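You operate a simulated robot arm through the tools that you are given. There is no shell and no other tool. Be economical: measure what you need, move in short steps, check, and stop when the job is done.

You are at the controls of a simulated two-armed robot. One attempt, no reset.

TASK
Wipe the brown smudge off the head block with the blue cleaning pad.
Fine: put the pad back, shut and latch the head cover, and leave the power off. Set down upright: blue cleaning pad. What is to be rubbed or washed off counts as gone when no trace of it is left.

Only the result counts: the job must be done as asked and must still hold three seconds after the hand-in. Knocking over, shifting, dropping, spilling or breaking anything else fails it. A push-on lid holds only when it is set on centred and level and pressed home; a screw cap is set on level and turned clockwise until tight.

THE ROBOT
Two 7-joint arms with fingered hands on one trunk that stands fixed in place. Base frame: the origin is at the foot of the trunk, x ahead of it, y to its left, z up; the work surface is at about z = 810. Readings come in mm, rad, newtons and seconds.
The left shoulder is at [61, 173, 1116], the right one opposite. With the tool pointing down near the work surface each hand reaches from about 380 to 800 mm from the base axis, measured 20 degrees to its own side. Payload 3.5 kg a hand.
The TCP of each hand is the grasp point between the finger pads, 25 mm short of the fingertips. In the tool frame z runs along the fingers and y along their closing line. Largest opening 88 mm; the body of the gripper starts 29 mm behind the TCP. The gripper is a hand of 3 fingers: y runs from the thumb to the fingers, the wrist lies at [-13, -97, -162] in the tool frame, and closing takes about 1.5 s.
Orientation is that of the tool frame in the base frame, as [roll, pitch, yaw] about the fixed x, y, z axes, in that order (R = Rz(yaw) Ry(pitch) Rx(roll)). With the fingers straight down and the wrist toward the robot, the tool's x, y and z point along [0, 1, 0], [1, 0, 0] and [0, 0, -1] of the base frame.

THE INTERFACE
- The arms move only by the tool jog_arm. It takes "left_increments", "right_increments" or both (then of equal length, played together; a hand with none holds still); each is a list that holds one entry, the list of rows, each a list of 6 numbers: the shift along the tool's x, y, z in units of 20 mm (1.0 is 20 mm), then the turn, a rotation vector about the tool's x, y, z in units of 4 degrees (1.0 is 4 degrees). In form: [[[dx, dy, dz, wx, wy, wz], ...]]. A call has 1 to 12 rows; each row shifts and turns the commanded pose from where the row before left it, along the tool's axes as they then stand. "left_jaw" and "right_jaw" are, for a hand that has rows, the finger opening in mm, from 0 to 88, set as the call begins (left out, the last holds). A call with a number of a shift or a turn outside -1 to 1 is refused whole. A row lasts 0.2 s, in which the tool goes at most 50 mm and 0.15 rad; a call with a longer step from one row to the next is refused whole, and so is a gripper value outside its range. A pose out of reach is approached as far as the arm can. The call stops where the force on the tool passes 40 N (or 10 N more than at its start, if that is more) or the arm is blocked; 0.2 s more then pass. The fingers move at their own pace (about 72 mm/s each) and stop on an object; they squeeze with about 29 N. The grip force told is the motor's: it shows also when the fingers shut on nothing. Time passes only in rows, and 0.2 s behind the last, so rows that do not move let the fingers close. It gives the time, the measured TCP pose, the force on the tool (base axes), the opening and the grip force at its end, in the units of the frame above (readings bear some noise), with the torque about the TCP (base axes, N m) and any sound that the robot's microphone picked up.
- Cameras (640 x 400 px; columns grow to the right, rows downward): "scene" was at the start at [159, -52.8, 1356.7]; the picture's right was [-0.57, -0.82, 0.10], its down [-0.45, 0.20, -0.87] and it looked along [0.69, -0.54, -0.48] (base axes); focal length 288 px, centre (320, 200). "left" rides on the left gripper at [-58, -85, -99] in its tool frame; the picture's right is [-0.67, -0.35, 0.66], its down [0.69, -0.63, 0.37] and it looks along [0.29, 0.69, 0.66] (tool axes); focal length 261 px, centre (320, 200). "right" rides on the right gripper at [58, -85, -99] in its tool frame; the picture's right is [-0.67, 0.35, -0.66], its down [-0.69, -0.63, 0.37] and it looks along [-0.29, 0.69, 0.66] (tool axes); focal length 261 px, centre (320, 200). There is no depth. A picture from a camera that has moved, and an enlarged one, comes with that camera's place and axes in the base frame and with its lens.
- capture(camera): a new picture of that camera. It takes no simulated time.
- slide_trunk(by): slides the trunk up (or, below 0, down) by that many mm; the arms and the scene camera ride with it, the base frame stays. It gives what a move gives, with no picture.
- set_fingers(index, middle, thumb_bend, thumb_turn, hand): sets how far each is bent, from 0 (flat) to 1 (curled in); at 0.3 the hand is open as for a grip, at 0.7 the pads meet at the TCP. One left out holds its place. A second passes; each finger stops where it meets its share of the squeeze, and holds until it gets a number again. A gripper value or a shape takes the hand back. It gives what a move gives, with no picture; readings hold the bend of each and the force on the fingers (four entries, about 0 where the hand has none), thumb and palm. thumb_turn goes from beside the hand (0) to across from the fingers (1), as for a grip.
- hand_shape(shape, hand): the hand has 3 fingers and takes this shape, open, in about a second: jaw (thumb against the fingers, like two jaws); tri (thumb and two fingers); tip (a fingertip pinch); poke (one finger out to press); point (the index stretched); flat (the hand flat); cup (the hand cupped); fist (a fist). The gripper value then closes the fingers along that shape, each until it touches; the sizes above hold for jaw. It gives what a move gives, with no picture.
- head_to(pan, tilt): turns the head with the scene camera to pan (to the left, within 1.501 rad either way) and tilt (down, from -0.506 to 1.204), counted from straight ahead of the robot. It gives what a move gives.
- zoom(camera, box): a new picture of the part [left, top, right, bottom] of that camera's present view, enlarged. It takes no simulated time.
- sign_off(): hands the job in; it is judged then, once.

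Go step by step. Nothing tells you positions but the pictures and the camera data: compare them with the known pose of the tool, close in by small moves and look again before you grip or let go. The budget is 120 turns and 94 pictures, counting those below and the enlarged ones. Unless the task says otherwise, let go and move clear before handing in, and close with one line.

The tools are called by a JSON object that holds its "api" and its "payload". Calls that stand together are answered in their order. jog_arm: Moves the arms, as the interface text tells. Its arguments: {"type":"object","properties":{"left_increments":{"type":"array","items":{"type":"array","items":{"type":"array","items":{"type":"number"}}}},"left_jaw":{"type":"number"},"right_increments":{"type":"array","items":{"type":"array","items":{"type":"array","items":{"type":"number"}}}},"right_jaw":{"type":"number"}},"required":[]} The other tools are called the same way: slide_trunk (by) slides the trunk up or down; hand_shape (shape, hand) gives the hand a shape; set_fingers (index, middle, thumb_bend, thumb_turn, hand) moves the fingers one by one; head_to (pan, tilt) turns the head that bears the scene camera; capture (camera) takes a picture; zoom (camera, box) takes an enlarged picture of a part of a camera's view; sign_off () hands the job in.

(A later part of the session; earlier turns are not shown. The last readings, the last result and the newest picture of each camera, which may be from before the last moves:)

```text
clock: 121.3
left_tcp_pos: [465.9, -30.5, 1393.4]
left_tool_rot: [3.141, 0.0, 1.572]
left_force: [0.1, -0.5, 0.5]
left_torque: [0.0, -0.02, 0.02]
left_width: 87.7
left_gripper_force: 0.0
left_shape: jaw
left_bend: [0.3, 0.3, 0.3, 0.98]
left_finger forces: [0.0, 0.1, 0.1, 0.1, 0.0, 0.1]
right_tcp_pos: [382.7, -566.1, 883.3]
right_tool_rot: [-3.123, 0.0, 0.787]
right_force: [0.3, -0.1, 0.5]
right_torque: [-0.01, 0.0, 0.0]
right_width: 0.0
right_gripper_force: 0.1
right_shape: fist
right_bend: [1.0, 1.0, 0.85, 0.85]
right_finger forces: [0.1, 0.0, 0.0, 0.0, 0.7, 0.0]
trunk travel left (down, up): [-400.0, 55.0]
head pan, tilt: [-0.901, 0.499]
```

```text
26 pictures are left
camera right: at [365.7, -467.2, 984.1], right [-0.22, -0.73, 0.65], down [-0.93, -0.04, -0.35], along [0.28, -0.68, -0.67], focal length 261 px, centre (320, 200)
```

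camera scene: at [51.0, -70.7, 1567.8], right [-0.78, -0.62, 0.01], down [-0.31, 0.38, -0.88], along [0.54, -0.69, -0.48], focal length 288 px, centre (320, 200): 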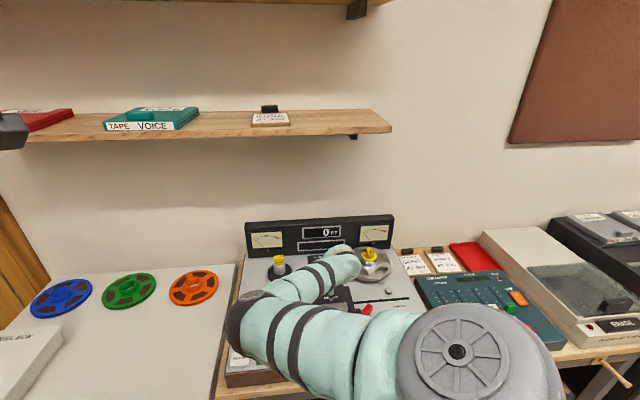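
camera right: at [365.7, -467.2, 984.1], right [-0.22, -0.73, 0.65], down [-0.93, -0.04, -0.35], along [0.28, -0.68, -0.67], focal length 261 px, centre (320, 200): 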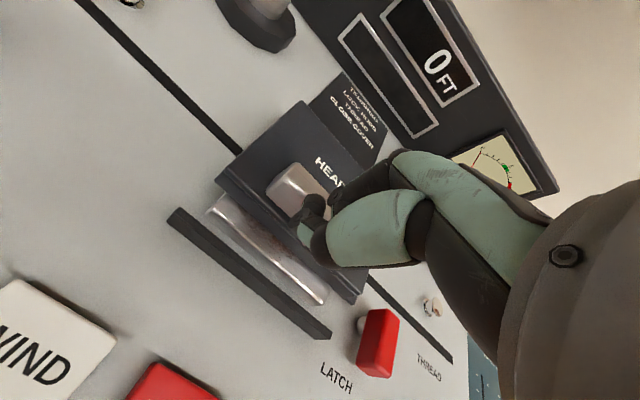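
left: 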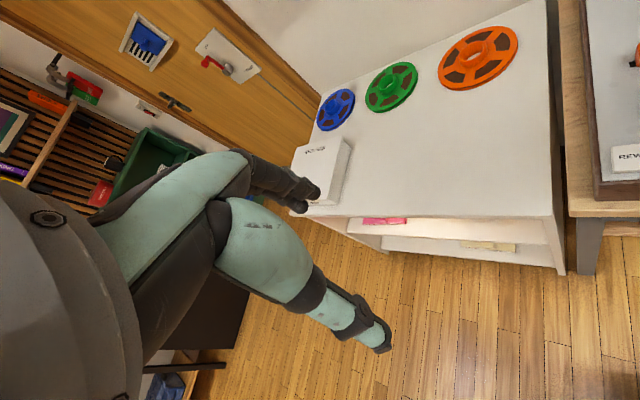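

The cover now rises with almost no force. I'll carry on with the fist along the arc.

{"api": "jog_arm", "payload": {"right_increments": [[[0, 0.08, -0.12, 0.1, 0, 0], [0, 0.08, -0.12, 0.1, 0, 0], [0, 0.08, -0.12, 0.1, 0, 0], [0, 0.08, -0.12, 0.1, 0, 0], [0, 0.08, -0.12, 0.1, 0, 0], [0, 0.08, -0.12, 0.1, 0, 0], [0, 0.08, -0.12, 0.1, 0, 0], [0, 0.08, -0.12, 0.1, 0, 0]]]}}

{"api": "capture", "payload": {"camera": "right"}}

```text
clock: 123.2
left_tcp_pos: [465.6, -30.9, 1393.9]
left_tool_rot: [-3.141, 0.0, 1.573]
left_force: [0.1, 0.8, 0.2]
left_torque: [0.0, 0.02, -0.02]
left_width: 87.6
left_gripper_force: 0.1
left_shape: jaw
left_bend: [0.3, 0.3, 0.3, 0.98]
left_finger forces: [0.0, 0.0, 0.1, 0.0, 0.1, 0.0]
right_tcp_pos: [392.7, -575.1, 901.6]
right_tool_rot: [-3.066, 0.002, 0.788]
right_force: [-0.3, -0.6, 0.0]
right_torque: [-0.01, 0.01, 0.0]
right_width: 0.0
right_gripper_force: 0.0
right_shape: fist
right_bend: [1.0, 1.0, 0.86, 0.85]
right_finger forces: [0.0, 0.1, 0.0, 0.1, 0.0, 0.0]
trunk travel left (down, up): [-400.0, 55.0]
head pan, tilt: [-0.901, 0.499]
```

```text
25 pictures are left
camera right: at [379.3, -480.6, 1006.9], right [-0.19, -0.75, 0.63], down [-0.95, -0.02, -0.32], along [0.25, -0.66, -0.71], focal length 261 px, centre (320, 200)
```

right: 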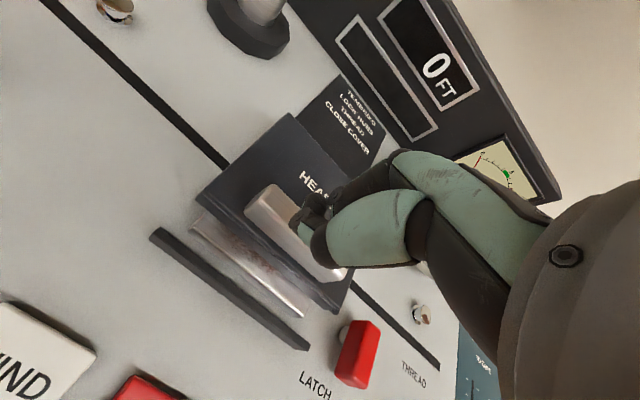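

The fist slid over the handle, but the cover stays open by about 15° and the smudge on the silver block shows underneath. Next I'll get the fist in front of the cover's front edge and push that up and back.

{"api": "jog_arm", "payload": {"right_increments": [[[0, 0, -0.6, -0.5, 0, 0], [0, -1, 0, -0.5, 0, 0], [0, -1, 0, 0, 0, 0], [0, -0.8, 0, 0, 0, 0], [0, 0, 1, 0, 0, 0], [0, 0, 1, 0, 0, 0], [0, 0, 1, 0, 0, 0], [0, 0, 0.2, 0, 0, 0]]]}}

{"api": "capture", "payload": {"camera": "right"}}

```text
clock: 125.0
left_tcp_pos: [466.9, -31.6, 1393.7]
left_tool_rot: [3.141, -0.002, 1.573]
left_force: [0.1, -0.5, 1.2]
left_torque: [0.01, 0.01, 0.0]
left_width: 87.3
left_gripper_force: 0.0
left_shape: jaw
left_bend: [0.3, 0.3, 0.3, 0.98]
left_finger forces: [0.0, 0.0, 0.1, 0.0, 0.0, 0.1]
right_tcp_pos: [352.6, -535.3, 850.6]
right_tool_rot: [-3.135, 0.001, 0.787]
right_force: [-0.1, -0.2, -0.3]
right_torque: [-0.04, 0.02, 0.01]
right_width: 0.0
right_gripper_force: 0.1
right_shape: fist
right_bend: [1.0, 1.0, 0.86, 0.85]
right_finger forces: [0.0, 0.0, 0.1, 0.0, 0.0, 0.0]
trunk travel left (down, up): [-400.0, 55.0]
head pan, tilt: [-0.901, 0.499]
```

```text
24 pictures are left
camera right: at [335.0, -436.3, 949.8], right [-0.22, -0.72, 0.65], down [-0.93, -0.04, -0.36], along [0.29, -0.69, -0.66], focal length 261 px, centre (320, 200)
```

right: 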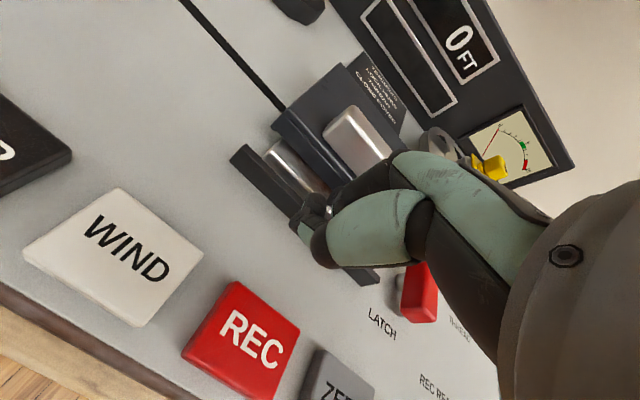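

{"api": "jog_arm", "payload": {"right_increments": [[[0, 0.2, 0, 0, 0, 0], [0, 0.2, 0, 0, 0, 0], [0, 0.2, 0, 0, 0, 0], [0, 0.2, 0, 0, 0, 0], [0, 0.2, -0.1, 0, 0, 0], [0, 0.12, -0.2, 0, 0, 0], [0, 0.12, -0.2, 0, 0, 0], [0, 0.12, -0.2, 0, 0, 0], [0, 0.12, -0.2, 0, 0, 0]]]}}

{"api": "capture", "payload": {"camera": "right"}}

```text
clock: 127.0
left_tcp_pos: [465.5, -31.3, 1393.9]
left_tool_rot: [3.141, -0.001, 1.572]
left_force: [-0.8, 0.0, 0.3]
left_torque: [-0.03, -0.03, 0.0]
left_width: 87.7
left_gripper_force: 0.1
left_shape: jaw
left_bend: [0.3, 0.3, 0.3, 0.98]
left_finger forces: [0.0, 0.0, 0.0, 0.0, 0.0, 0.0]
right_tcp_pos: [375.0, -555.8, 868.1]
right_tool_rot: [-3.135, -0.001, 0.787]
right_force: [-0.2, -0.4, 0.7]
right_torque: [0.01, 0.0, 0.03]
right_width: 0.1
right_gripper_force: 0.0
right_shape: fist
right_bend: [1.0, 1.0, 0.86, 0.85]
right_finger forces: [0.0, 0.0, 0.0, 0.0, 0.1, 0.0]
trunk travel left (down, up): [-400.0, 55.0]
head pan, tilt: [-0.901, 0.499]
```

```text
23 pictures are left
camera right: at [356.2, -457.6, 968.3], right [-0.22, -0.72, 0.65], down [-0.93, -0.04, -0.36], along [0.29, -0.69, -0.66], focal length 261 px, centre (320, 200)
```

right: 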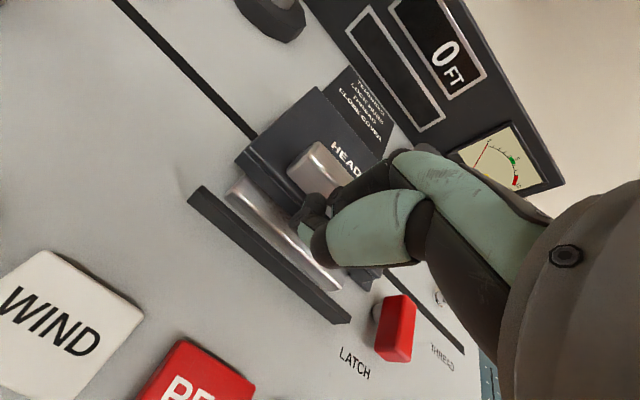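

{"api": "jog_arm", "payload": {"right_increments": [[[0, 0.25, 0, 0, 0, 0], [0, 0.25, 0, 0, 0, 0], [0, 0.15, -0.15, 0, 0, 0], [0, 0.15, -0.15, 0, 0, 0], [0, 0.15, -0.2, 0, 0, 0], [0, 0.15, -0.2, 0, 0, 0], [0, 0.15, -0.2, 0, 0, 0], [0, 0.15, -0.2, 0, 0, 0], [0, 0.15, -0.2, 0, 0, 0], [0, 0.15, -0.2, 0, 0, 0]]]}}

{"api": "capture", "payload": {"camera": "right"}}

```text
clock: 129.2
left_tcp_pos: [466.0, -30.7, 1394.1]
left_tool_rot: [-3.139, 0.001, 1.574]
left_force: [0.1, -0.4, -1.0]
left_torque: [0.0, 0.0, -0.05]
left_width: 87.5
left_gripper_force: 0.1
left_shape: jaw
left_bend: [0.3, 0.3, 0.3, 0.98]
left_finger forces: [0.0, 0.1, 0.1, 0.1, 0.0, 0.0]
right_tcp_pos: [399.8, -581.8, 898.0]
right_tool_rot: [-3.136, 0.001, 0.787]
right_force: [0.2, -0.1, 0.8]
right_torque: [-0.03, 0.0, -0.01]
right_width: 0.2
right_gripper_force: 0.1
right_shape: fist
right_bend: [1.0, 1.0, 0.86, 0.85]
right_finger forces: [0.0, 0.1, 0.1, 0.0, 0.0, 0.1]
trunk travel left (down, up): [-400.0, 55.0]
head pan, tilt: [-0.901, 0.499]
```

```text
22 pictures are left
camera right: at [380.3, -481.4, 998.1], right [-0.22, -0.72, 0.65], down [-0.93, -0.04, -0.36], along [0.29, -0.69, -0.66], focal length 261 px, centre (320, 200)
```

right: 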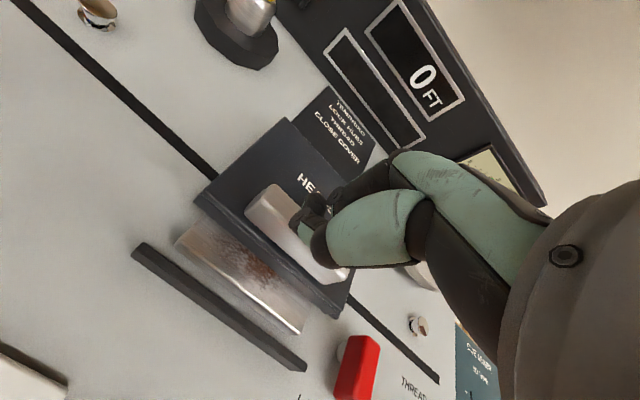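

The cover has gained a lot, and the brown smudge on the block is in view. I'll do another stroke from the front edge.

{"api": "jog_arm", "payload": {"right_increments": [[[0, -0.9, 0, 0, 0, 0], [0, -0.9, 0, 0, 0, 0], [0, -0.9, 0.2, 0, 0, 0], [0, 0, 0.7, 0, 0, 0], [0, 0, 0.7, 0, 0, 0], [0, 0, 0, 0, 0, 0]]]}}

{"api": "jog_arm", "payload": {"right_increments": [[[0, 0.3, 0, 0, 0, 0], [0, 0.3, 0, 0, 0, 0], [0, 0.3, 0, 0, 0, 0], [0, 0.2, -0.15, 0, 0, 0], [0, 0.2, -0.2, 0, 0, 0], [0, 0.2, -0.2, 0, 0, 0], [0, 0.2, -0.2, 0, 0, 0], [0, 0.2, -0.2, 0, 0, 0], [0, 0.2, -0.2, 0, 0, 0], [0, 0.2, -0.2, 0, 0, 0], [0, 0.25, -0.2, 0, 0, 0], [0, 0.25, -0.2, 0, 0, 0]]]}}

{"api": "capture", "payload": {"camera": "right"}}

```text
clock: 130.6
left_tcp_pos: [465.9, -30.1, 1393.9]
left_tool_rot: [-3.141, 0.001, 1.573]
left_force: [-0.6, 0.1, 0.6]
left_torque: [0.0, -0.02, 0.02]
left_width: 87.5
left_gripper_force: 0.0
left_shape: jaw
left_bend: [0.3, 0.3, 0.3, 0.98]
left_finger forces: [0.0, 0.0, 0.1, 0.0, 0.1, 0.0]
right_tcp_pos: [359.9, -542.3, 864.9]
right_tool_rot: [-3.136, 0.0, 0.788]
right_force: [-1.2, 0.0, -0.2]
right_torque: [-0.01, 0.03, 0.02]
right_width: 0.0
right_gripper_force: 0.0
right_shape: fist
right_bend: [1.0, 1.0, 0.86, 0.85]
right_finger forces: [0.0, 0.0, 0.1, 0.0, 0.1, 0.0]
trunk travel left (down, up): [-400.0, 55.0]
head pan, tilt: [-0.901, 0.499]
```

```text
clock: 133.2
left_tcp_pos: [465.1, -31.4, 1394.7]
left_tool_rot: [3.141, -0.001, 1.571]
left_force: [0.1, -0.6, -0.1]
left_torque: [-0.01, 0.0, 0.0]
left_width: 87.7
left_gripper_force: 0.0
left_shape: jaw
left_bend: [0.3, 0.3, 0.3, 0.98]
left_finger forces: [0.1, 0.0, 0.1, 0.1, 0.0, 0.0]
right_tcp_pos: [399.3, -582.6, 901.0]
right_tool_rot: [-3.137, -0.001, 0.787]
right_force: [-0.8, 0.0, 0.1]
right_torque: [0.0, 0.04, -0.02]
right_width: 0.2
right_gripper_force: 0.0
right_shape: fist
right_bend: [1.0, 1.0, 0.86, 0.85]
right_finger forces: [0.1, 0.0, 0.0, 0.0, 0.0, 0.1]
trunk travel left (down, up): [-400.0, 55.0]
head pan, tilt: [-0.901, 0.499]
```

```text
21 pictures are left
camera right: at [381.6, -483.2, 1000.3], right [-0.22, -0.72, 0.65], down [-0.93, -0.04, -0.36], along [0.29, -0.69, -0.66], focal length 261 px, centre (320, 200)
```

right: 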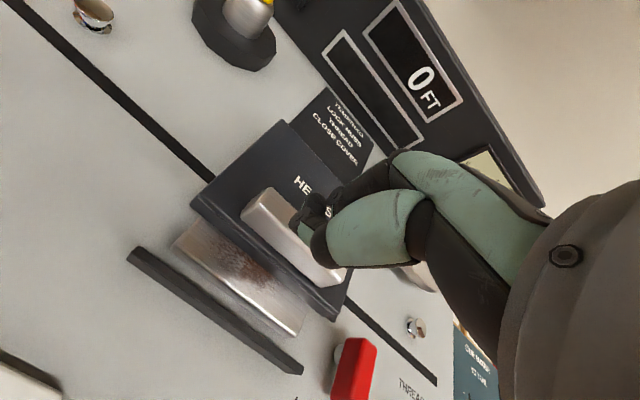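

No contact on that stroke. I'll stay lower and push further back so the edge rides up on the fist.

{"api": "jog_arm", "payload": {"right_increments": [[[0, -0.9, 0, 0, 0, 0], [0, -0.9, 0, 0, 0, 0], [0, -0.9, 0.3, 0, 0, 0], [0, 0, 0.9, 0, 0, 0], [0, 0, 0.9, 0, 0, 0]]]}}

{"api": "jog_arm", "payload": {"right_increments": [[[0, 0.3, 0, 0, 0, 0], [0, 0.3, 0, 0, 0, 0], [0, 0.3, 0, 0, 0, 0], [0, 0.3, 0, 0, 0, 0], [0, 0.3, -0.05, 0, 0, 0], [0, 0.3, -0.05, 0, 0, 0], [0, 0.3, -0.1, 0, 0, 0], [0, 0.25, -0.2, 0, 0, 0], [0, 0.25, -0.2, 0, 0, 0], [0, 0.25, -0.2, 0, 0, 0]]]}}

{"api": "capture", "payload": {"camera": "right"}}

```text
clock: 134.3
left_tcp_pos: [465.8, -32.3, 1393.7]
left_tool_rot: [-3.141, 0.0, 1.572]
left_force: [0.3, -0.7, 0.6]
left_torque: [0.0, 0.0, 0.0]
left_width: 87.8
left_gripper_force: 0.0
left_shape: jaw
left_bend: [0.3, 0.3, 0.3, 0.98]
left_finger forces: [0.0, 0.0, 0.0, 0.1, 0.0, 0.0]
right_tcp_pos: [362.4, -543.2, 860.0]
right_tool_rot: [-3.135, 0.0, 0.787]
right_force: [-0.2, -0.1, 0.3]
right_torque: [0.0, -0.01, -0.01]
right_width: 0.0
right_gripper_force: 0.1
right_shape: fist
right_bend: [1.0, 1.0, 0.86, 0.85]
right_finger forces: [0.1, 0.0, 0.0, 0.0, 0.0, 0.1]
trunk travel left (down, up): [-400.0, 55.0]
head pan, tilt: [-0.901, 0.499]
```

```text
clock: 136.6
left_tcp_pos: [464.9, -31.4, 1393.4]
left_tool_rot: [3.141, -0.001, 1.571]
left_force: [-0.8, -0.1, -0.3]
left_torque: [0.01, -0.02, -0.02]
left_width: 87.7
left_gripper_force: 0.0
left_shape: jaw
left_bend: [0.3, 0.3, 0.3, 0.98]
left_finger forces: [0.0, 0.0, 0.0, 0.0, 0.1, 0.1]
right_tcp_pos: [401.9, -585.0, 874.8]
right_tool_rot: [-3.138, 0.002, 0.788]
right_force: [-0.3, 1.9, -0.6]
right_torque: [0.02, 0.03, 0.01]
right_width: 0.1
right_gripper_force: 0.0
right_shape: fist
right_bend: [1.0, 1.0, 0.85, 0.85]
right_finger forces: [0.1, 0.0, 0.1, 0.1, 0.9, 0.0]
trunk travel left (down, up): [-400.0, 55.0]
head pan, tilt: [-0.901, 0.499]
```

```text
20 pictures are left
camera right: at [383.8, -485.3, 975.2], right [-0.22, -0.72, 0.65], down [-0.93, -0.04, -0.36], along [0.29, -0.69, -0.66], focal length 261 px, centre (320, 200)
```

right: 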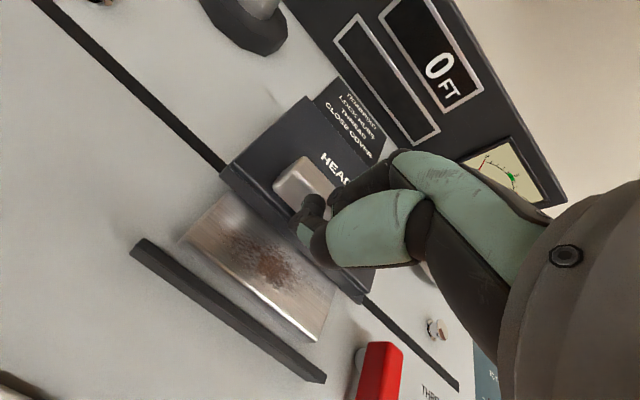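

Excellent: the cover is at 40° or more and only needs a newton. I'll keep pushing back and up until it stops past vertical.

{"api": "jog_arm", "payload": {"right_increments": [[[0, 0.25, -0.2, 0, 0, 0], [0, 0.25, -0.2, 0, 0, 0], [0, 0.25, -0.2, 0, 0, 0], [0, 0.25, -0.15, 0, 0, 0], [0, 0.25, -0.15, 0, 0, 0], [0, 0.25, -0.15, 0, 0, 0], [0, 0.25, -0.1, 0, 0, 0], [0, 0.25, -0.1, 0, 0, 0], [0, 0.25, -0.1, 0, 0, 0], [0, 0.25, -0.1, 0, 0, 0]]]}}

{"api": "capture", "payload": {"camera": "right"}}

```text
clock: 138.8
left_tcp_pos: [466.3, -31.4, 1393.4]
left_tool_rot: [3.142, 0.0, 1.573]
left_force: [0.5, 0.3, 0.1]
left_torque: [-0.03, 0.0, 0.02]
left_width: 87.5
left_gripper_force: 0.1
left_shape: jaw
left_bend: [0.3, 0.3, 0.3, 0.98]
left_finger forces: [0.0, 0.0, 0.0, 0.1, 0.0, 0.1]
right_tcp_pos: [437.5, -621.1, 904.2]
right_tool_rot: [-3.138, -0.002, 0.788]
right_force: [1.6, 0.2, -0.4]
right_torque: [-0.02, 0.04, -0.01]
right_width: 0.0
right_gripper_force: 0.1
right_shape: fist
right_bend: [1.0, 1.0, 0.86, 0.85]
right_finger forces: [0.0, 0.1, 0.0, 0.0, 0.0, 0.1]
trunk travel left (down, up): [-400.0, 55.0]
head pan, tilt: [-0.901, 0.499]
```

```text
19 pictures are left
camera right: at [419.1, -520.9, 1003.9], right [-0.22, -0.72, 0.65], down [-0.93, -0.04, -0.36], along [0.29, -0.69, -0.66], focal length 261 px, centre (320, 200)
```

right: 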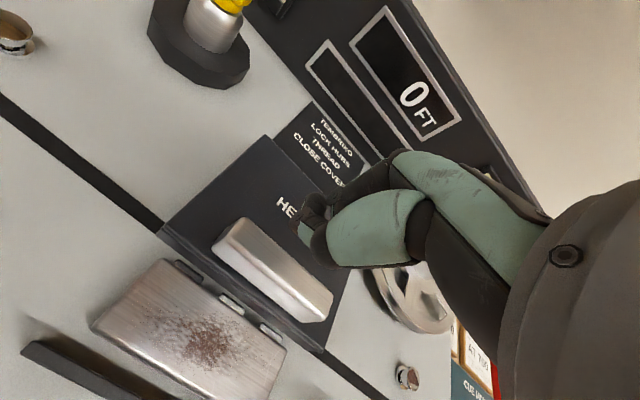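

One more low stroke should push it past vertical.

{"api": "jog_arm", "payload": {"right_increments": [[[0, -0.9, 0, 0, 0, 0], [0, -0.9, 0, 0, 0, 0], [0, -0.7, 0.3, 0, 0, 0], [0, 0, 0.6, 0, 0, 0], [0, 0, 0.3, 0, 0, 0]]]}}

{"api": "jog_arm", "payload": {"right_increments": [[[0, 0.4, 0, 0, 0, 0], [0, 0.4, 0, 0, 0, 0], [0, 0.4, 0, 0, 0, 0], [0, 0.4, 0, 0, 0, 0], [0, 0.4, 0, 0, 0, 0], [0, 0.4, -0.1, 0, 0, 0], [0, 0.4, -0.1, 0, 0, 0], [0, 0.4, -0.1, 0, 0, 0], [0, 0.4, -0.1, 0, 0, 0], [0, 0.4, -0.1, 0, 0, 0], [0, 0.4, -0.1, 0, 0, 0], [0, 0.4, 0, 0, 0, 0]]]}}

{"api": "capture", "payload": {"camera": "right"}}

```text
clock: 139.9
left_tcp_pos: [466.5, -31.5, 1393.7]
left_tool_rot: [-3.141, 0.0, 1.572]
left_force: [0.2, -0.2, 0.3]
left_torque: [0.02, -0.02, -0.02]
left_width: 87.6
left_gripper_force: 0.0
left_shape: jaw
left_bend: [0.3, 0.3, 0.3, 0.98]
left_finger forces: [0.0, 0.1, 0.0, 0.0, 0.0, 0.0]
right_tcp_pos: [401.9, -584.6, 879.5]
right_tool_rot: [-3.137, 0.0, 0.785]
right_force: [0.1, -0.9, 1.0]
right_torque: [-0.01, 0.05, 0.02]
right_width: 0.1
right_gripper_force: 0.1
right_shape: fist
right_bend: [1.0, 1.0, 0.86, 0.85]
right_finger forces: [0.0, 0.0, 0.1, 0.0, 0.1, 0.1]
trunk travel left (down, up): [-400.0, 55.0]
head pan, tilt: [-0.901, 0.499]
```

```text
clock: 142.6
left_tcp_pos: [466.0, -31.1, 1395.0]
left_tool_rot: [3.141, 0.0, 1.573]
left_force: [0.8, 0.4, 0.1]
left_torque: [0.01, 0.02, 0.02]
left_width: 87.7
left_gripper_force: 0.0
left_shape: jaw
left_bend: [0.3, 0.3, 0.3, 0.98]
left_finger forces: [0.1, 0.1, 0.1, 0.1, 0.1, 0.0]
right_tcp_pos: [470.3, -652.3, 891.5]
right_tool_rot: [-3.136, 0.0, 0.787]
right_force: [-0.1, -0.5, 0.0]
right_torque: [-0.01, 0.0, 0.04]
right_width: 0.1
right_gripper_force: 0.1
right_shape: fist
right_bend: [1.0, 1.0, 0.86, 0.85]
right_finger forces: [0.0, 0.0, 0.0, 0.1, 0.1, 0.0]
trunk travel left (down, up): [-400.0, 55.0]
head pan, tilt: [-0.901, 0.499]
```

```text
18 pictures are left
camera right: at [451.6, -553.3, 991.0], right [-0.22, -0.72, 0.65], down [-0.93, -0.04, -0.36], along [0.29, -0.69, -0.66], focal length 261 px, centre (320, 200)
```

right: 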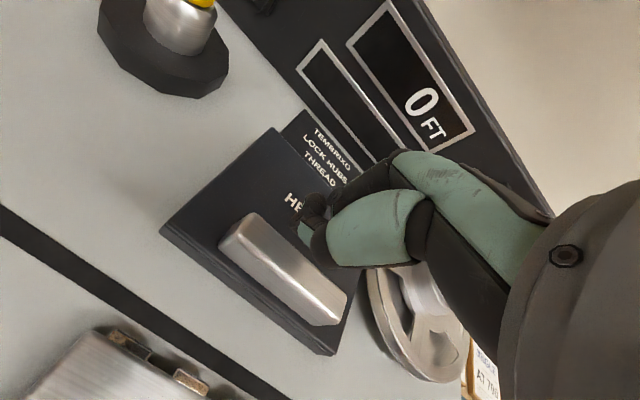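

The cover isn't hinged at all: it slides straight back, and it is now fully back with the head block exposed. So closing means pushing it forward again. Next is the pad: I'll rise, open the hand and go above it.

{"api": "jog_arm", "payload": {"right_increments": [[[0, -0.4, -1, 0, 0, 0], [0, 0, -1, 0, 0, 0], [0, 0, -1, 0, 0, 0], [0, 0, -1, 0, 0, 0], [1, -0.6, 0, 0, 0, 0], [1, -0.6, 0, 0, 0, 0], [1, -0.6, 0, 0, 0, 0], [1, -0.6, 0, 0, 0, 0], [1, -0.6, 0, 0, 0, 0], [1, -0.6, 0, 0, 0, 0], [1, -0.6, 0, 0, 0, 0], [1, -0.6, 0, 0, 0, 0]]]}}

{"api": "jog_arm", "payload": {"right_increments": [[[1, -0.6, 0, 0, 0, 0], [1, -0.6, 0, 0, 0, 0], [1, -0.6, 0, 0, 0, 0]]]}}

{"api": "hand_shape", "payload": {"hand": "right", "shape": "jaw"}}

{"api": "capture", "payload": {"camera": "right"}}

```text
clock: 145.2
left_tcp_pos: [466.3, -29.3, 1393.9]
left_tool_rot: [-3.141, 0.001, 1.573]
left_force: [0.9, -0.4, -0.3]
left_torque: [0.01, -0.01, -0.01]
left_width: 87.8
left_gripper_force: 0.0
left_shape: jaw
left_bend: [0.3, 0.3, 0.3, 0.98]
left_finger forces: [0.0, 0.0, 0.0, 0.0, 0.0, 0.0]
right_tcp_pos: [509.6, -465.1, 971.6]
right_tool_rot: [-3.136, 0.001, 0.789]
right_force: [-0.2, -0.8, -0.1]
right_torque: [0.02, -0.01, -0.01]
right_width: 0.0
right_gripper_force: 0.0
right_shape: fist
right_bend: [1.0, 1.0, 0.86, 0.85]
right_finger forces: [0.0, 0.0, 0.0, 0.0, 0.0, 0.0]
trunk travel left (down, up): [-400.0, 55.0]
head pan, tilt: [-0.901, 0.499]
```

```text
clock: 145.9
left_tcp_pos: [466.5, -31.1, 1394.2]
left_tool_rot: [3.141, 0.002, 1.572]
left_force: [0.4, -0.3, 0.4]
left_torque: [-0.03, 0.01, 0.01]
left_width: 87.5
left_gripper_force: 0.0
left_shape: jaw
left_bend: [0.3, 0.3, 0.3, 0.98]
left_finger forces: [0.0, 0.0, 0.0, 0.1, 0.0, 0.0]
right_tcp_pos: [526.6, -401.6, 974.0]
right_tool_rot: [-3.139, 0.0, 0.782]
right_force: [-0.2, 1.1, 0.0]
right_torque: [0.02, 0.02, -0.01]
right_width: 0.1
right_gripper_force: 0.0
right_shape: fist
right_bend: [1.0, 1.0, 0.86, 0.85]
right_finger forces: [0.0, 0.1, 0.0, 0.1, 0.0, 0.0]
trunk travel left (down, up): [-400.0, 55.0]
head pan, tilt: [-0.901, 0.499]
```

```text
clock: 146.8
left_tcp_pos: [465.3, -30.2, 1394.3]
left_tool_rot: [3.141, 0.001, 1.572]
left_force: [0.6, 1.2, -0.4]
left_torque: [0.01, 0.01, 0.01]
left_width: 87.3
left_gripper_force: 0.0
left_shape: jaw
left_bend: [0.3, 0.3, 0.3, 0.98]
left_finger forces: [0.0, 0.1, 0.0, 0.0, 0.0, 0.0]
right_tcp_pos: [527.7, -402.0, 972.3]
right_tool_rot: [-3.14, 0.001, 0.784]
right_force: [-0.2, -0.6, -0.3]
right_torque: [-0.01, 0.0, -0.02]
right_width: 87.5
right_gripper_force: 0.1
right_shape: jaw
right_bend: [0.3, 0.3, 0.3, 0.97]
right_finger forces: [0.0, 0.1, 0.0, 0.0, 0.0, 0.0]
trunk travel left (down, up): [-400.0, 55.0]
head pan, tilt: [-0.901, 0.499]
```

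```text
17 pictures are left
camera right: at [508.1, -301.5, 1072.2], right [-0.23, -0.72, 0.66], down [-0.93, -0.04, -0.36], along [0.29, -0.69, -0.66], focal length 261 px, centre (320, 200)
```

right: 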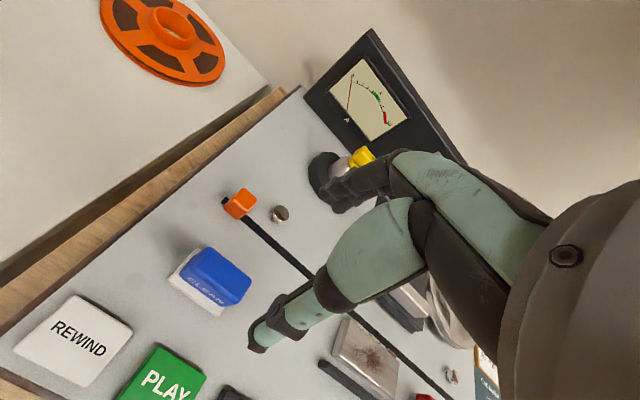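

The pad is at about (535,-402) with its top near z 828, almost right under the hand. I'll align and descend with a 70 mm opening.

{"api": "jog_arm", "payload": {"right_increments": [[[0.25, 0.27, 1, 0, 0, 0], [0, 0, 1, 0, 0, 0], [0, 0, 1, 0, 0, 0], [0, 0, 1, 0, 0, 0], [0, 0, 0.7, 0, 0, 0], [0, 0, 0.6, 0, 0, 0]]], "right_jaw": 72}}

{"api": "capture", "payload": {"camera": "right"}}

```text
clock: 148.2
left_tcp_pos: [466.6, -31.0, 1393.8]
left_tool_rot: [3.141, 0.0, 1.574]
left_force: [1.0, 0.2, -0.4]
left_torque: [0.0, -0.02, -0.02]
left_width: 87.6
left_gripper_force: 0.1
left_shape: jaw
left_bend: [0.3, 0.3, 0.3, 0.98]
left_finger forces: [0.0, 0.0, 0.0, 0.1, 0.0, 0.0]
right_tcp_pos: [534.5, -398.3, 867.2]
right_tool_rot: [-3.138, -0.001, 0.788]
right_force: [-0.1, -0.9, -0.8]
right_torque: [0.02, 0.01, 0.01]
right_width: 72.3
right_gripper_force: 0.1
right_shape: jaw
right_bend: [0.27, 0.33, 0.47, 0.99]
right_finger forces: [0.1, 0.0, 0.0, 0.0, 0.1, 0.0]
trunk travel left (down, up): [-400.0, 55.0]
head pan, tilt: [-0.901, 0.499]
```

```text
16 pictures are left
camera right: at [515.3, -298.7, 965.8], right [-0.22, -0.72, 0.65], down [-0.93, -0.04, -0.36], along [0.29, -0.69, -0.66], focal length 261 px, centre (320, 200)
```

right: 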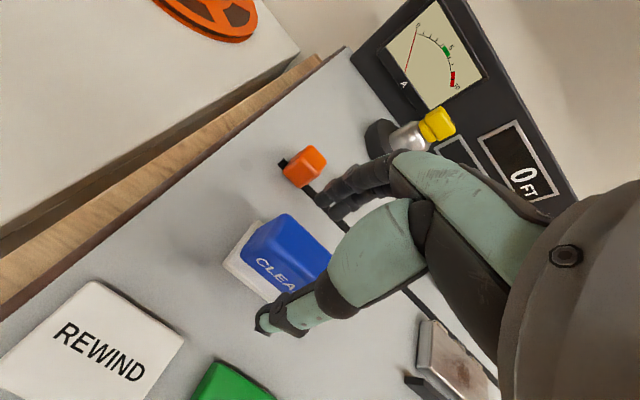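

Aligned. I'll descend to z 842 and close on the pad.

{"api": "jog_arm", "payload": {"right_increments": [[[0, 0, 0.7, 0, 0, 0], [0, 0, 0.6, 0, 0, 0]]]}}

{"api": "jog_arm", "payload": {"right_increments": [[[0, 0, 0, 0, 0, 0], [0, 0, 0, 0, 0, 0], [0, 0, 0, 0, 0, 0], [0, 0, 0, 0, 0, 0], [0, 0, 0, 0, 0, 0], [0, 0, 0, 0, 0, 0], [0, 0, 0, 0, 0, 0]]], "right_jaw": 0}}

{"api": "jog_arm", "payload": {"right_increments": [[[0, 0, -0.5, 0, 0, 0], [0, 0, -0.5, 0, 0, 0], [0, 0, -0.5, 0, 0, 0], [0, 0, -0.5, 0, 0, 0]]]}}

{"api": "capture", "payload": {"camera": "right"}}

```text
clock: 148.8
left_tcp_pos: [466.0, -31.5, 1394.2]
left_tool_rot: [-3.141, 0.0, 1.572]
left_force: [-0.5, 0.5, 0.1]
left_torque: [-0.02, -0.01, 0.0]
left_width: 87.6
left_gripper_force: 0.0
left_shape: jaw
left_bend: [0.3, 0.3, 0.3, 0.98]
left_finger forces: [0.1, 0.0, 0.1, 0.1, 0.0, 0.0]
right_tcp_pos: [534.8, -398.2, 839.9]
right_tool_rot: [-3.136, 0.001, 0.786]
right_force: [0.2, 0.1, -0.2]
right_torque: [0.0, 0.0, 0.0]
right_width: 72.3
right_gripper_force: 0.0
right_shape: jaw
right_bend: [0.27, 0.33, 0.47, 0.99]
right_finger forces: [0.0, 0.0, 0.1, 0.0, 0.1, 0.1]
trunk travel left (down, up): [-400.0, 55.0]
head pan, tilt: [-0.901, 0.499]
```

```text
clock: 150.4
left_tcp_pos: [464.0, -30.0, 1394.4]
left_tool_rot: [3.139, 0.002, 1.573]
left_force: [-0.2, -0.4, 0.5]
left_torque: [-0.01, 0.03, -0.05]
left_width: 87.6
left_gripper_force: 0.1
left_shape: jaw
left_bend: [0.3, 0.3, 0.3, 0.98]
left_finger forces: [0.1, 0.0, 0.0, 0.1, 0.0, 0.0]
right_tcp_pos: [532.9, -397.5, 842.1]
right_tool_rot: [-3.139, 0.0, 0.787]
right_force: [2.6, -1.9, 9.4]
right_torque: [-0.2, -0.19, -0.03]
right_width: 25.7
right_gripper_force: 28.5
right_shape: jaw
right_bend: [0.74, 0.53, 0.75, 1.0]
right_finger forces: [20.0, 13.4, 0.0, 0.0, 26.0, 0.0]
trunk travel left (down, up): [-400.0, 55.0]
head pan, tilt: [-0.901, 0.499]
```

```text
clock: 151.4
left_tcp_pos: [465.4, -30.3, 1394.1]
left_tool_rot: [3.141, 0.002, 1.573]
left_force: [0.3, 0.2, -0.8]
left_torque: [-0.06, 0.0, 0.02]
left_width: 87.7
left_gripper_force: 0.0
left_shape: jaw
left_bend: [0.3, 0.3, 0.3, 0.98]
left_finger forces: [0.0, 0.0, 0.0, 0.1, 0.0, 0.1]
right_tcp_pos: [534.3, -398.1, 881.1]
right_tool_rot: [-3.136, 0.001, 0.787]
right_force: [0.1, 0.4, -0.7]
right_torque: [0.03, 0.04, 0.0]
right_width: 24.6
right_gripper_force: 28.7
right_shape: jaw
right_bend: [0.74, 0.53, 0.75, 1.0]
right_finger forces: [14.6, 11.0, 0.0, 0.0, 26.1, 0.1]
trunk travel left (down, up): [-400.0, 55.0]
head pan, tilt: [-0.901, 0.499]
```

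```text
15 pictures are left
camera right: at [515.4, -298.4, 980.3], right [-0.22, -0.72, 0.65], down [-0.93, -0.04, -0.36], along [0.29, -0.69, -0.66], focal length 261 px, centre (320, 200)
```

right: 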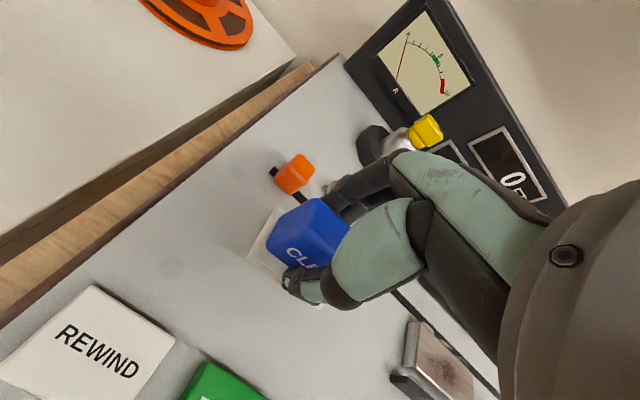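

The pad is in hand. The smudge is at about (403,-577), block top near z 834, so I'll carry the pad above it.

{"api": "jog_arm", "payload": {"right_increments": [[[0, 0, -1, 0, 0, 0], [0, 0, -1, 0, 0, 0], [-0.95, 0.15, 0, 0, 0, 0], [-1, 0.15, 0, 0, 0, 0], [-1, 0.15, 0, 0, 0, 0], [-1, 0.15, 0, 0, 0, 0], [-1, 0.15, 0, 0, 0, 0], [-1, 0.15, 0, 0, 0, 0], [-1, 0.2, 0, 0, 0, 0], [-1, 0.2, 0, 0, 0, 0], [-1, 0.2, 0, 0, 0, 0], [-1, 0.2, 0, 0, 0, 0]]]}}

{"api": "jog_arm", "payload": {"right_increments": [[[-1, 0, 0.5, 0, 0, 0], [0, 0, 0.8, 0, 0, 0], [0, 0, 0.4, 0, 0, 0]]]}}

{"api": "capture", "payload": {"camera": "right"}}

```text
clock: 154.1
left_tcp_pos: [465.2, -31.8, 1394.4]
left_tool_rot: [-3.141, 0.0, 1.572]
left_force: [-0.6, -0.3, 0.1]
left_torque: [0.0, 0.02, 0.0]
left_width: 87.6
left_gripper_force: 0.1
left_shape: jaw
left_bend: [0.3, 0.3, 0.3, 0.98]
left_finger forces: [0.1, 0.1, 0.1, 0.1, 0.0, 0.0]
right_tcp_pos: [416.5, -564.0, 920.0]
right_tool_rot: [-3.137, 0.0, 0.787]
right_force: [0.5, 0.2, -0.7]
right_torque: [0.01, 0.04, -0.02]
right_width: 24.6
right_gripper_force: 28.9
right_shape: jaw
right_bend: [0.74, 0.53, 0.75, 1.0]
right_finger forces: [14.5, 10.0, 0.0, 0.1, 25.9, 0.0]
trunk travel left (down, up): [-400.0, 55.0]
head pan, tilt: [-0.901, 0.499]
```

```text
clock: 154.8
left_tcp_pos: [464.1, -30.2, 1395.0]
left_tool_rot: [3.14, 0.002, 1.572]
left_force: [-0.1, 0.0, -0.9]
left_torque: [-0.01, 0.0, -0.01]
left_width: 87.6
left_gripper_force: 0.1
left_shape: jaw
left_bend: [0.3, 0.3, 0.3, 0.98]
left_finger forces: [0.0, 0.0, 0.1, 0.1, 0.0, 0.0]
right_tcp_pos: [402.8, -576.6, 886.3]
right_tool_rot: [-3.137, 0.002, 0.787]
right_force: [-0.8, -0.3, -0.5]
right_torque: [0.0, 0.01, 0.0]
right_width: 24.8
right_gripper_force: 29.1
right_shape: jaw
right_bend: [0.74, 0.53, 0.75, 1.0]
right_finger forces: [14.5, 9.8, 0.0, 0.0, 25.6, 0.0]
trunk travel left (down, up): [-400.0, 55.0]
head pan, tilt: [-0.901, 0.499]
```

```text
14 pictures are left
camera right: at [384.7, -477.1, 985.6], right [-0.22, -0.72, 0.65], down [-0.93, -0.04, -0.36], along [0.29, -0.69, -0.66], focal length 261 px, centre (320, 200)
```

right: 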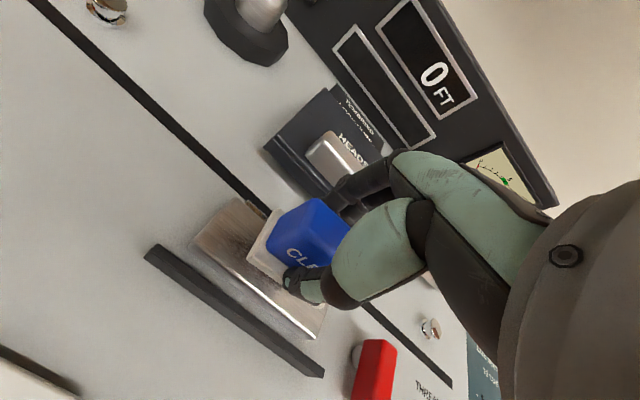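

The white felt is the pad's underside. I'll lower gently until it touches the block.

{"api": "jog_arm", "payload": {"right_increments": [[[0, 0, 0.2, 0, 0, 0], [0, 0, 0.15, 0, 0, 0], [0, 0, 0.15, 0, 0, 0], [0, 0, 0.1, 0, 0, 0]]]}}

{"api": "jog_arm", "payload": {"right_increments": [[[0, 0, 0.1, 0, 0, 0], [0, 0, 0.1, 0, 0, 0]]]}}

```text
clock: 155.8
left_tcp_pos: [465.6, -31.5, 1394.9]
left_tool_rot: [3.141, 0.0, 1.573]
left_force: [0.8, 0.4, 0.3]
left_torque: [0.0, -0.01, 0.03]
left_width: 87.7
left_gripper_force: 0.1
left_shape: jaw
left_bend: [0.3, 0.3, 0.3, 0.98]
left_finger forces: [0.1, 0.1, 0.1, 0.0, 0.0, 0.1]
right_tcp_pos: [403.5, -576.5, 874.7]
right_tool_rot: [-3.135, 0.001, 0.787]
right_force: [0.2, -0.9, -0.3]
right_torque: [-0.01, -0.04, 0.01]
right_width: 24.8
right_gripper_force: 29.4
right_shape: jaw
right_bend: [0.74, 0.53, 0.75, 1.0]
right_finger forces: [14.5, 9.8, 0.1, 0.0, 25.5, 0.1]
trunk travel left (down, up): [-400.0, 55.0]
head pan, tilt: [-0.901, 0.499]
```

```text
clock: 156.4
left_tcp_pos: [465.6, -31.5, 1394.3]
left_tool_rot: [3.141, 0.0, 1.572]
left_force: [-0.2, -0.5, -0.2]
left_torque: [-0.01, 0.0, 0.0]
left_width: 87.8
left_gripper_force: 0.0
left_shape: jaw
left_bend: [0.3, 0.3, 0.3, 0.98]
left_finger forces: [0.0, 0.0, 0.0, 0.0, 0.1, 0.0]
right_tcp_pos: [402.9, -576.4, 870.8]
right_tool_rot: [-3.136, 0.0, 0.788]
right_force: [0.9, 0.6, -0.5]
right_torque: [-0.01, 0.01, 0.02]
right_width: 24.7
right_gripper_force: 29.6
right_shape: jaw
right_bend: [0.74, 0.53, 0.75, 1.0]
right_finger forces: [14.5, 9.7, 0.0, 0.0, 25.5, 0.0]
trunk travel left (down, up): [-400.0, 55.0]
head pan, tilt: [-0.901, 0.499]
```

{"api": "jog_arm", "payload": {"right_increments": [[[0, 0, 0.1, 0, 0, 0], [0, 0, 0.1, 0, 0, 0], [0, 0, 0.1, 0, 0, 0]]]}}

{"api": "jog_arm", "payload": {"right_increments": [[[0, 0, 0.1, 0, 0, 0], [0, 0, 0.1, 0, 0, 0]]]}}

```text
clock: 157.2
left_tcp_pos: [465.2, -31.1, 1393.8]
left_tool_rot: [-3.141, -0.001, 1.572]
left_force: [0.3, -0.2, 0.9]
left_torque: [0.0, 0.03, 0.01]
left_width: 87.3
left_gripper_force: 0.0
left_shape: jaw
left_bend: [0.3, 0.3, 0.3, 0.98]
left_finger forces: [0.1, 0.0, 0.0, 0.1, 0.0, 0.0]
right_tcp_pos: [403.1, -577.0, 864.8]
right_tool_rot: [-3.137, 0.001, 0.787]
right_force: [0.3, 1.6, -0.7]
right_torque: [0.0, 0.0, -0.01]
right_width: 24.7
right_gripper_force: 28.6
right_shape: jaw
right_bend: [0.74, 0.53, 0.75, 1.0]
right_finger forces: [14.6, 9.7, 0.0, 0.1, 25.5, 0.0]
trunk travel left (down, up): [-400.0, 55.0]
head pan, tilt: [-0.901, 0.499]
```

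```text
clock: 157.8
left_tcp_pos: [465.8, -30.7, 1394.2]
left_tool_rot: [-3.141, 0.0, 1.573]
left_force: [0.8, 0.0, -0.1]
left_torque: [-0.01, -0.02, 0.02]
left_width: 87.7
left_gripper_force: 0.1
left_shape: jaw
left_bend: [0.3, 0.3, 0.3, 0.98]
left_finger forces: [0.0, 0.0, 0.0, 0.0, 0.1, 0.1]
right_tcp_pos: [403.0, -577.0, 859.5]
right_tool_rot: [-3.136, 0.0, 0.786]
right_force: [0.0, -0.4, -0.5]
right_torque: [0.01, 0.0, 0.01]
right_width: 24.6
right_gripper_force: 28.6
right_shape: jaw
right_bend: [0.74, 0.53, 0.75, 1.0]
right_finger forces: [14.4, 9.6, 0.0, 0.0, 25.5, 0.0]
trunk travel left (down, up): [-400.0, 55.0]
head pan, tilt: [-0.901, 0.499]
```

{"api": "jog_arm", "payload": {"right_increments": [[[0, 0, 0.1, 0, 0, 0], [0, 0, 0.1, 0, 0, 0], [0, 0, 0, 0, 0, 0]]]}}

{"api": "capture", "payload": {"camera": "right"}}

```text
clock: 158.7
left_tcp_pos: [465.5, -28.2, 1394.7]
left_tool_rot: [3.14, 0.002, 1.572]
left_force: [0.9, 0.3, 0.1]
left_torque: [0.0, -0.02, 0.03]
left_width: 87.8
left_gripper_force: 0.0
left_shape: jaw
left_bend: [0.3, 0.3, 0.3, 0.98]
left_finger forces: [0.1, 0.1, 0.0, 0.1, 0.1, 0.1]
right_tcp_pos: [404.6, -577.1, 858.9]
right_tool_rot: [-3.14, 0.002, 0.787]
right_force: [1.5, -3.0, 12.6]
right_torque: [-0.23, -0.25, 0.03]
right_width: 24.8
right_gripper_force: 29.0
right_shape: jaw
right_bend: [0.74, 0.53, 0.75, 1.0]
right_finger forces: [17.3, 12.8, 0.1, 0.0, 25.6, 0.0]
trunk travel left (down, up): [-400.0, 55.0]
head pan, tilt: [-0.901, 0.499]
```

```text
13 pictures are left
camera right: at [384.5, -476.9, 957.9], right [-0.23, -0.72, 0.66], down [-0.93, -0.04, -0.36], along [0.29, -0.69, -0.66], focal length 261 px, centre (320, 200)
```

right: 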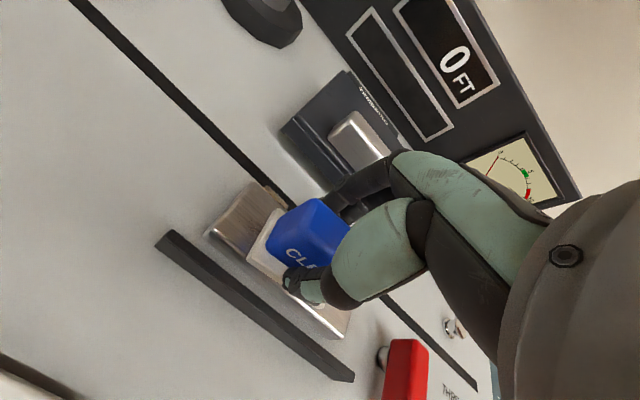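

Contact is made at about 12 N. Now I'll wipe with strokes along the block's length at several depths.

{"api": "jog_arm", "payload": {"right_increments": [[[0.45, 0, 0, 0, 0, 0], [0.45, 0, 0, 0, 0, 0], [0.45, 0, 0, 0, 0, 0], [-0.45, 0, 0, 0, 0, 0], [-0.45, 0, 0, 0, 0, 0], [-0.45, 0, 0, 0, 0, 0], [-0.45, 0, 0, 0, 0, 0], [-0.45, 0, 0, 0, 0, 0], [-0.45, 0, 0, 0, 0, 0], [0.45, 0, 0, 0, 0, 0], [0.45, 0, 0, 0, 0, 0], [0.45, 0, 0, 0, 0, 0]]]}}

{"api": "jog_arm", "payload": {"right_increments": [[[0, -0.45, 0, 0, 0, 0], [0.45, 0, 0, 0, 0, 0], [0.45, 0, 0, 0, 0, 0], [0.45, 0, 0, 0, 0, 0], [-0.45, 0, 0, 0, 0, 0], [-0.45, 0, 0, 0, 0, 0], [-0.45, 0, 0, 0, 0, 0], [-0.45, 0, 0, 0, 0, 0], [-0.45, 0, 0, 0, 0, 0], [-0.45, 0, 0, 0, 0, 0], [0.7, 0, 0, 0, 0, 0], [0.65, 0, 0, 0, 0, 0]]]}}

{"api": "jog_arm", "payload": {"right_increments": [[[0, 0.75, 0, 0, 0, 0], [0.45, 0, 0, 0, 0, 0], [0.45, 0, 0, 0, 0, 0], [0.45, 0, 0, 0, 0, 0], [-0.45, 0, 0, 0, 0, 0], [-0.45, 0, 0, 0, 0, 0], [-0.45, 0, 0, 0, 0, 0], [-0.45, 0, 0, 0, 0, 0], [-0.45, 0, 0, 0, 0, 0], [-0.45, 0, 0, 0, 0, 0], [0.7, 0, 0, 0, 0, 0], [0.65, 0, 0, 0, 0, 0]]]}}

{"api": "jog_arm", "payload": {"right_increments": [[[0, -0.3, -0.5, 0, 0, 0], [0, 0, -1, 0, 0, 0], [-1, 0, -1, 0, 0, 0], [-1, 0, -1, 0, 0, 0], [-1, 0, 0, 0, 0, 0], [-1, 0, 0, 0, 0, 0]]]}}

{"api": "capture", "payload": {"camera": "right"}}

```text
clock: 161.2
left_tcp_pos: [462.6, -27.4, 1395.3]
left_tool_rot: [3.141, 0.004, 1.57]
left_force: [0.7, 0.7, 0.4]
left_torque: [0.01, 0.0, -0.02]
left_width: 87.5
left_gripper_force: 0.0
left_shape: jaw
left_bend: [0.3, 0.3, 0.3, 0.98]
left_finger forces: [0.0, 0.0, 0.0, 0.1, 0.0, 0.0]
right_tcp_pos: [401.3, -575.7, 857.8]
right_tool_rot: [-3.141, -0.002, 0.787]
right_force: [-2.9, -1.7, 18.7]
right_torque: [-0.26, -0.12, -0.07]
right_width: 24.8
right_gripper_force: 28.9
right_shape: jaw
right_bend: [0.74, 0.53, 0.75, 1.0]
right_finger forces: [26.5, 15.0, 0.1, 0.0, 28.9, 0.0]
trunk travel left (down, up): [-400.0, 55.0]
head pan, tilt: [-0.901, 0.499]
```

```text
clock: 163.8
left_tcp_pos: [463.6, -28.8, 1395.0]
left_tool_rot: [3.14, 0.002, 1.572]
left_force: [0.3, -0.4, 0.3]
left_torque: [0.05, -0.02, -0.02]
left_width: 87.8
left_gripper_force: 0.0
left_shape: jaw
left_bend: [0.3, 0.3, 0.3, 0.98]
left_finger forces: [0.0, 0.0, 0.0, 0.0, 0.1, 0.0]
right_tcp_pos: [394.4, -570.4, 857.7]
right_tool_rot: [-3.139, 0.002, 0.787]
right_force: [-4.5, -6.1, 18.5]
right_torque: [-0.38, -0.16, -0.14]
right_width: 24.5
right_gripper_force: 29.0
right_shape: jaw
right_bend: [0.74, 0.53, 0.75, 1.0]
right_finger forces: [27.2, 16.4, 0.1, 0.0, 29.4, 0.0]
trunk travel left (down, up): [-400.0, 55.0]
head pan, tilt: [-0.901, 0.499]
```

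```text
clock: 166.4
left_tcp_pos: [463.9, -28.4, 1394.0]
left_tool_rot: [3.14, 0.003, 1.573]
left_force: [0.1, -0.7, -0.8]
left_torque: [-0.03, 0.01, -0.03]
left_width: 87.5
left_gripper_force: 0.0
left_shape: jaw
left_bend: [0.3, 0.3, 0.3, 0.98]
left_finger forces: [0.0, 0.1, 0.0, 0.0, 0.1, 0.0]
right_tcp_pos: [406.1, -578.7, 858.0]
right_tool_rot: [-3.141, 0.001, 0.789]
right_force: [-3.3, -3.0, 16.1]
right_torque: [-0.23, -0.1, -0.04]
right_width: 24.2
right_gripper_force: 29.4
right_shape: jaw
right_bend: [0.74, 0.54, 0.74, 1.0]
right_finger forces: [22.3, 15.7, 0.0, 0.0, 30.4, 0.0]
trunk travel left (down, up): [-400.0, 55.0]
head pan, tilt: [-0.901, 0.499]
```

```text
clock: 167.8
left_tcp_pos: [465.9, -32.6, 1394.7]
left_tool_rot: [3.14, 0.001, 1.571]
left_force: [0.2, -0.3, -0.4]
left_torque: [-0.01, 0.02, -0.03]
left_width: 87.8
left_gripper_force: 0.1
left_shape: jaw
left_bend: [0.3, 0.3, 0.3, 0.98]
left_finger forces: [0.0, 0.0, 0.0, 0.1, 0.1, 0.0]
right_tcp_pos: [346.8, -634.6, 926.7]
right_tool_rot: [-3.136, -0.001, 0.787]
right_force: [0.2, 1.0, -0.7]
right_torque: [0.0, 0.01, 0.01]
right_width: 23.4
right_gripper_force: 28.6
right_shape: jaw
right_bend: [0.74, 0.54, 0.74, 1.0]
right_finger forces: [14.6, 10.5, 0.0, 0.0, 25.3, 0.0]
trunk travel left (down, up): [-400.0, 55.0]
head pan, tilt: [-0.901, 0.499]
```

```text
12 pictures are left
camera right: at [327.6, -535.3, 1025.8], right [-0.22, -0.72, 0.65], down [-0.93, -0.04, -0.36], along [0.29, -0.69, -0.66], focal length 261 px, centre (320, 200)
```

right: 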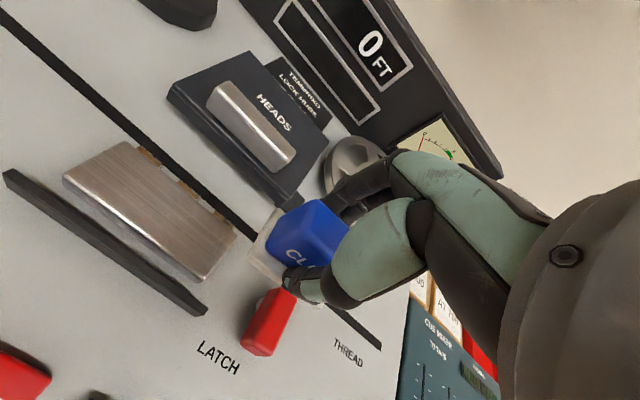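

{"api": "zoom", "payload": {"camera": "right", "box": [40, 120, 260, 300]}}

```text
2.22 times, centred on (150, 210) of right
camera zoom: at [327.6, -535.3, 1025.8], right [-0.22, -0.72, 0.65], down [-0.93, -0.04, -0.36], along [0.29, -0.69, -0.66], focal length 579 px, centre (698, 178)
```

zoom: 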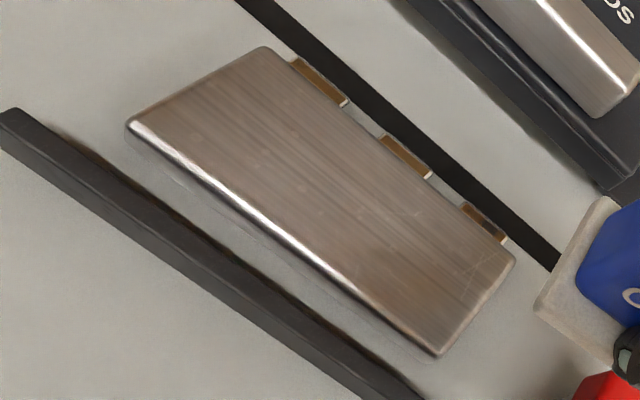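

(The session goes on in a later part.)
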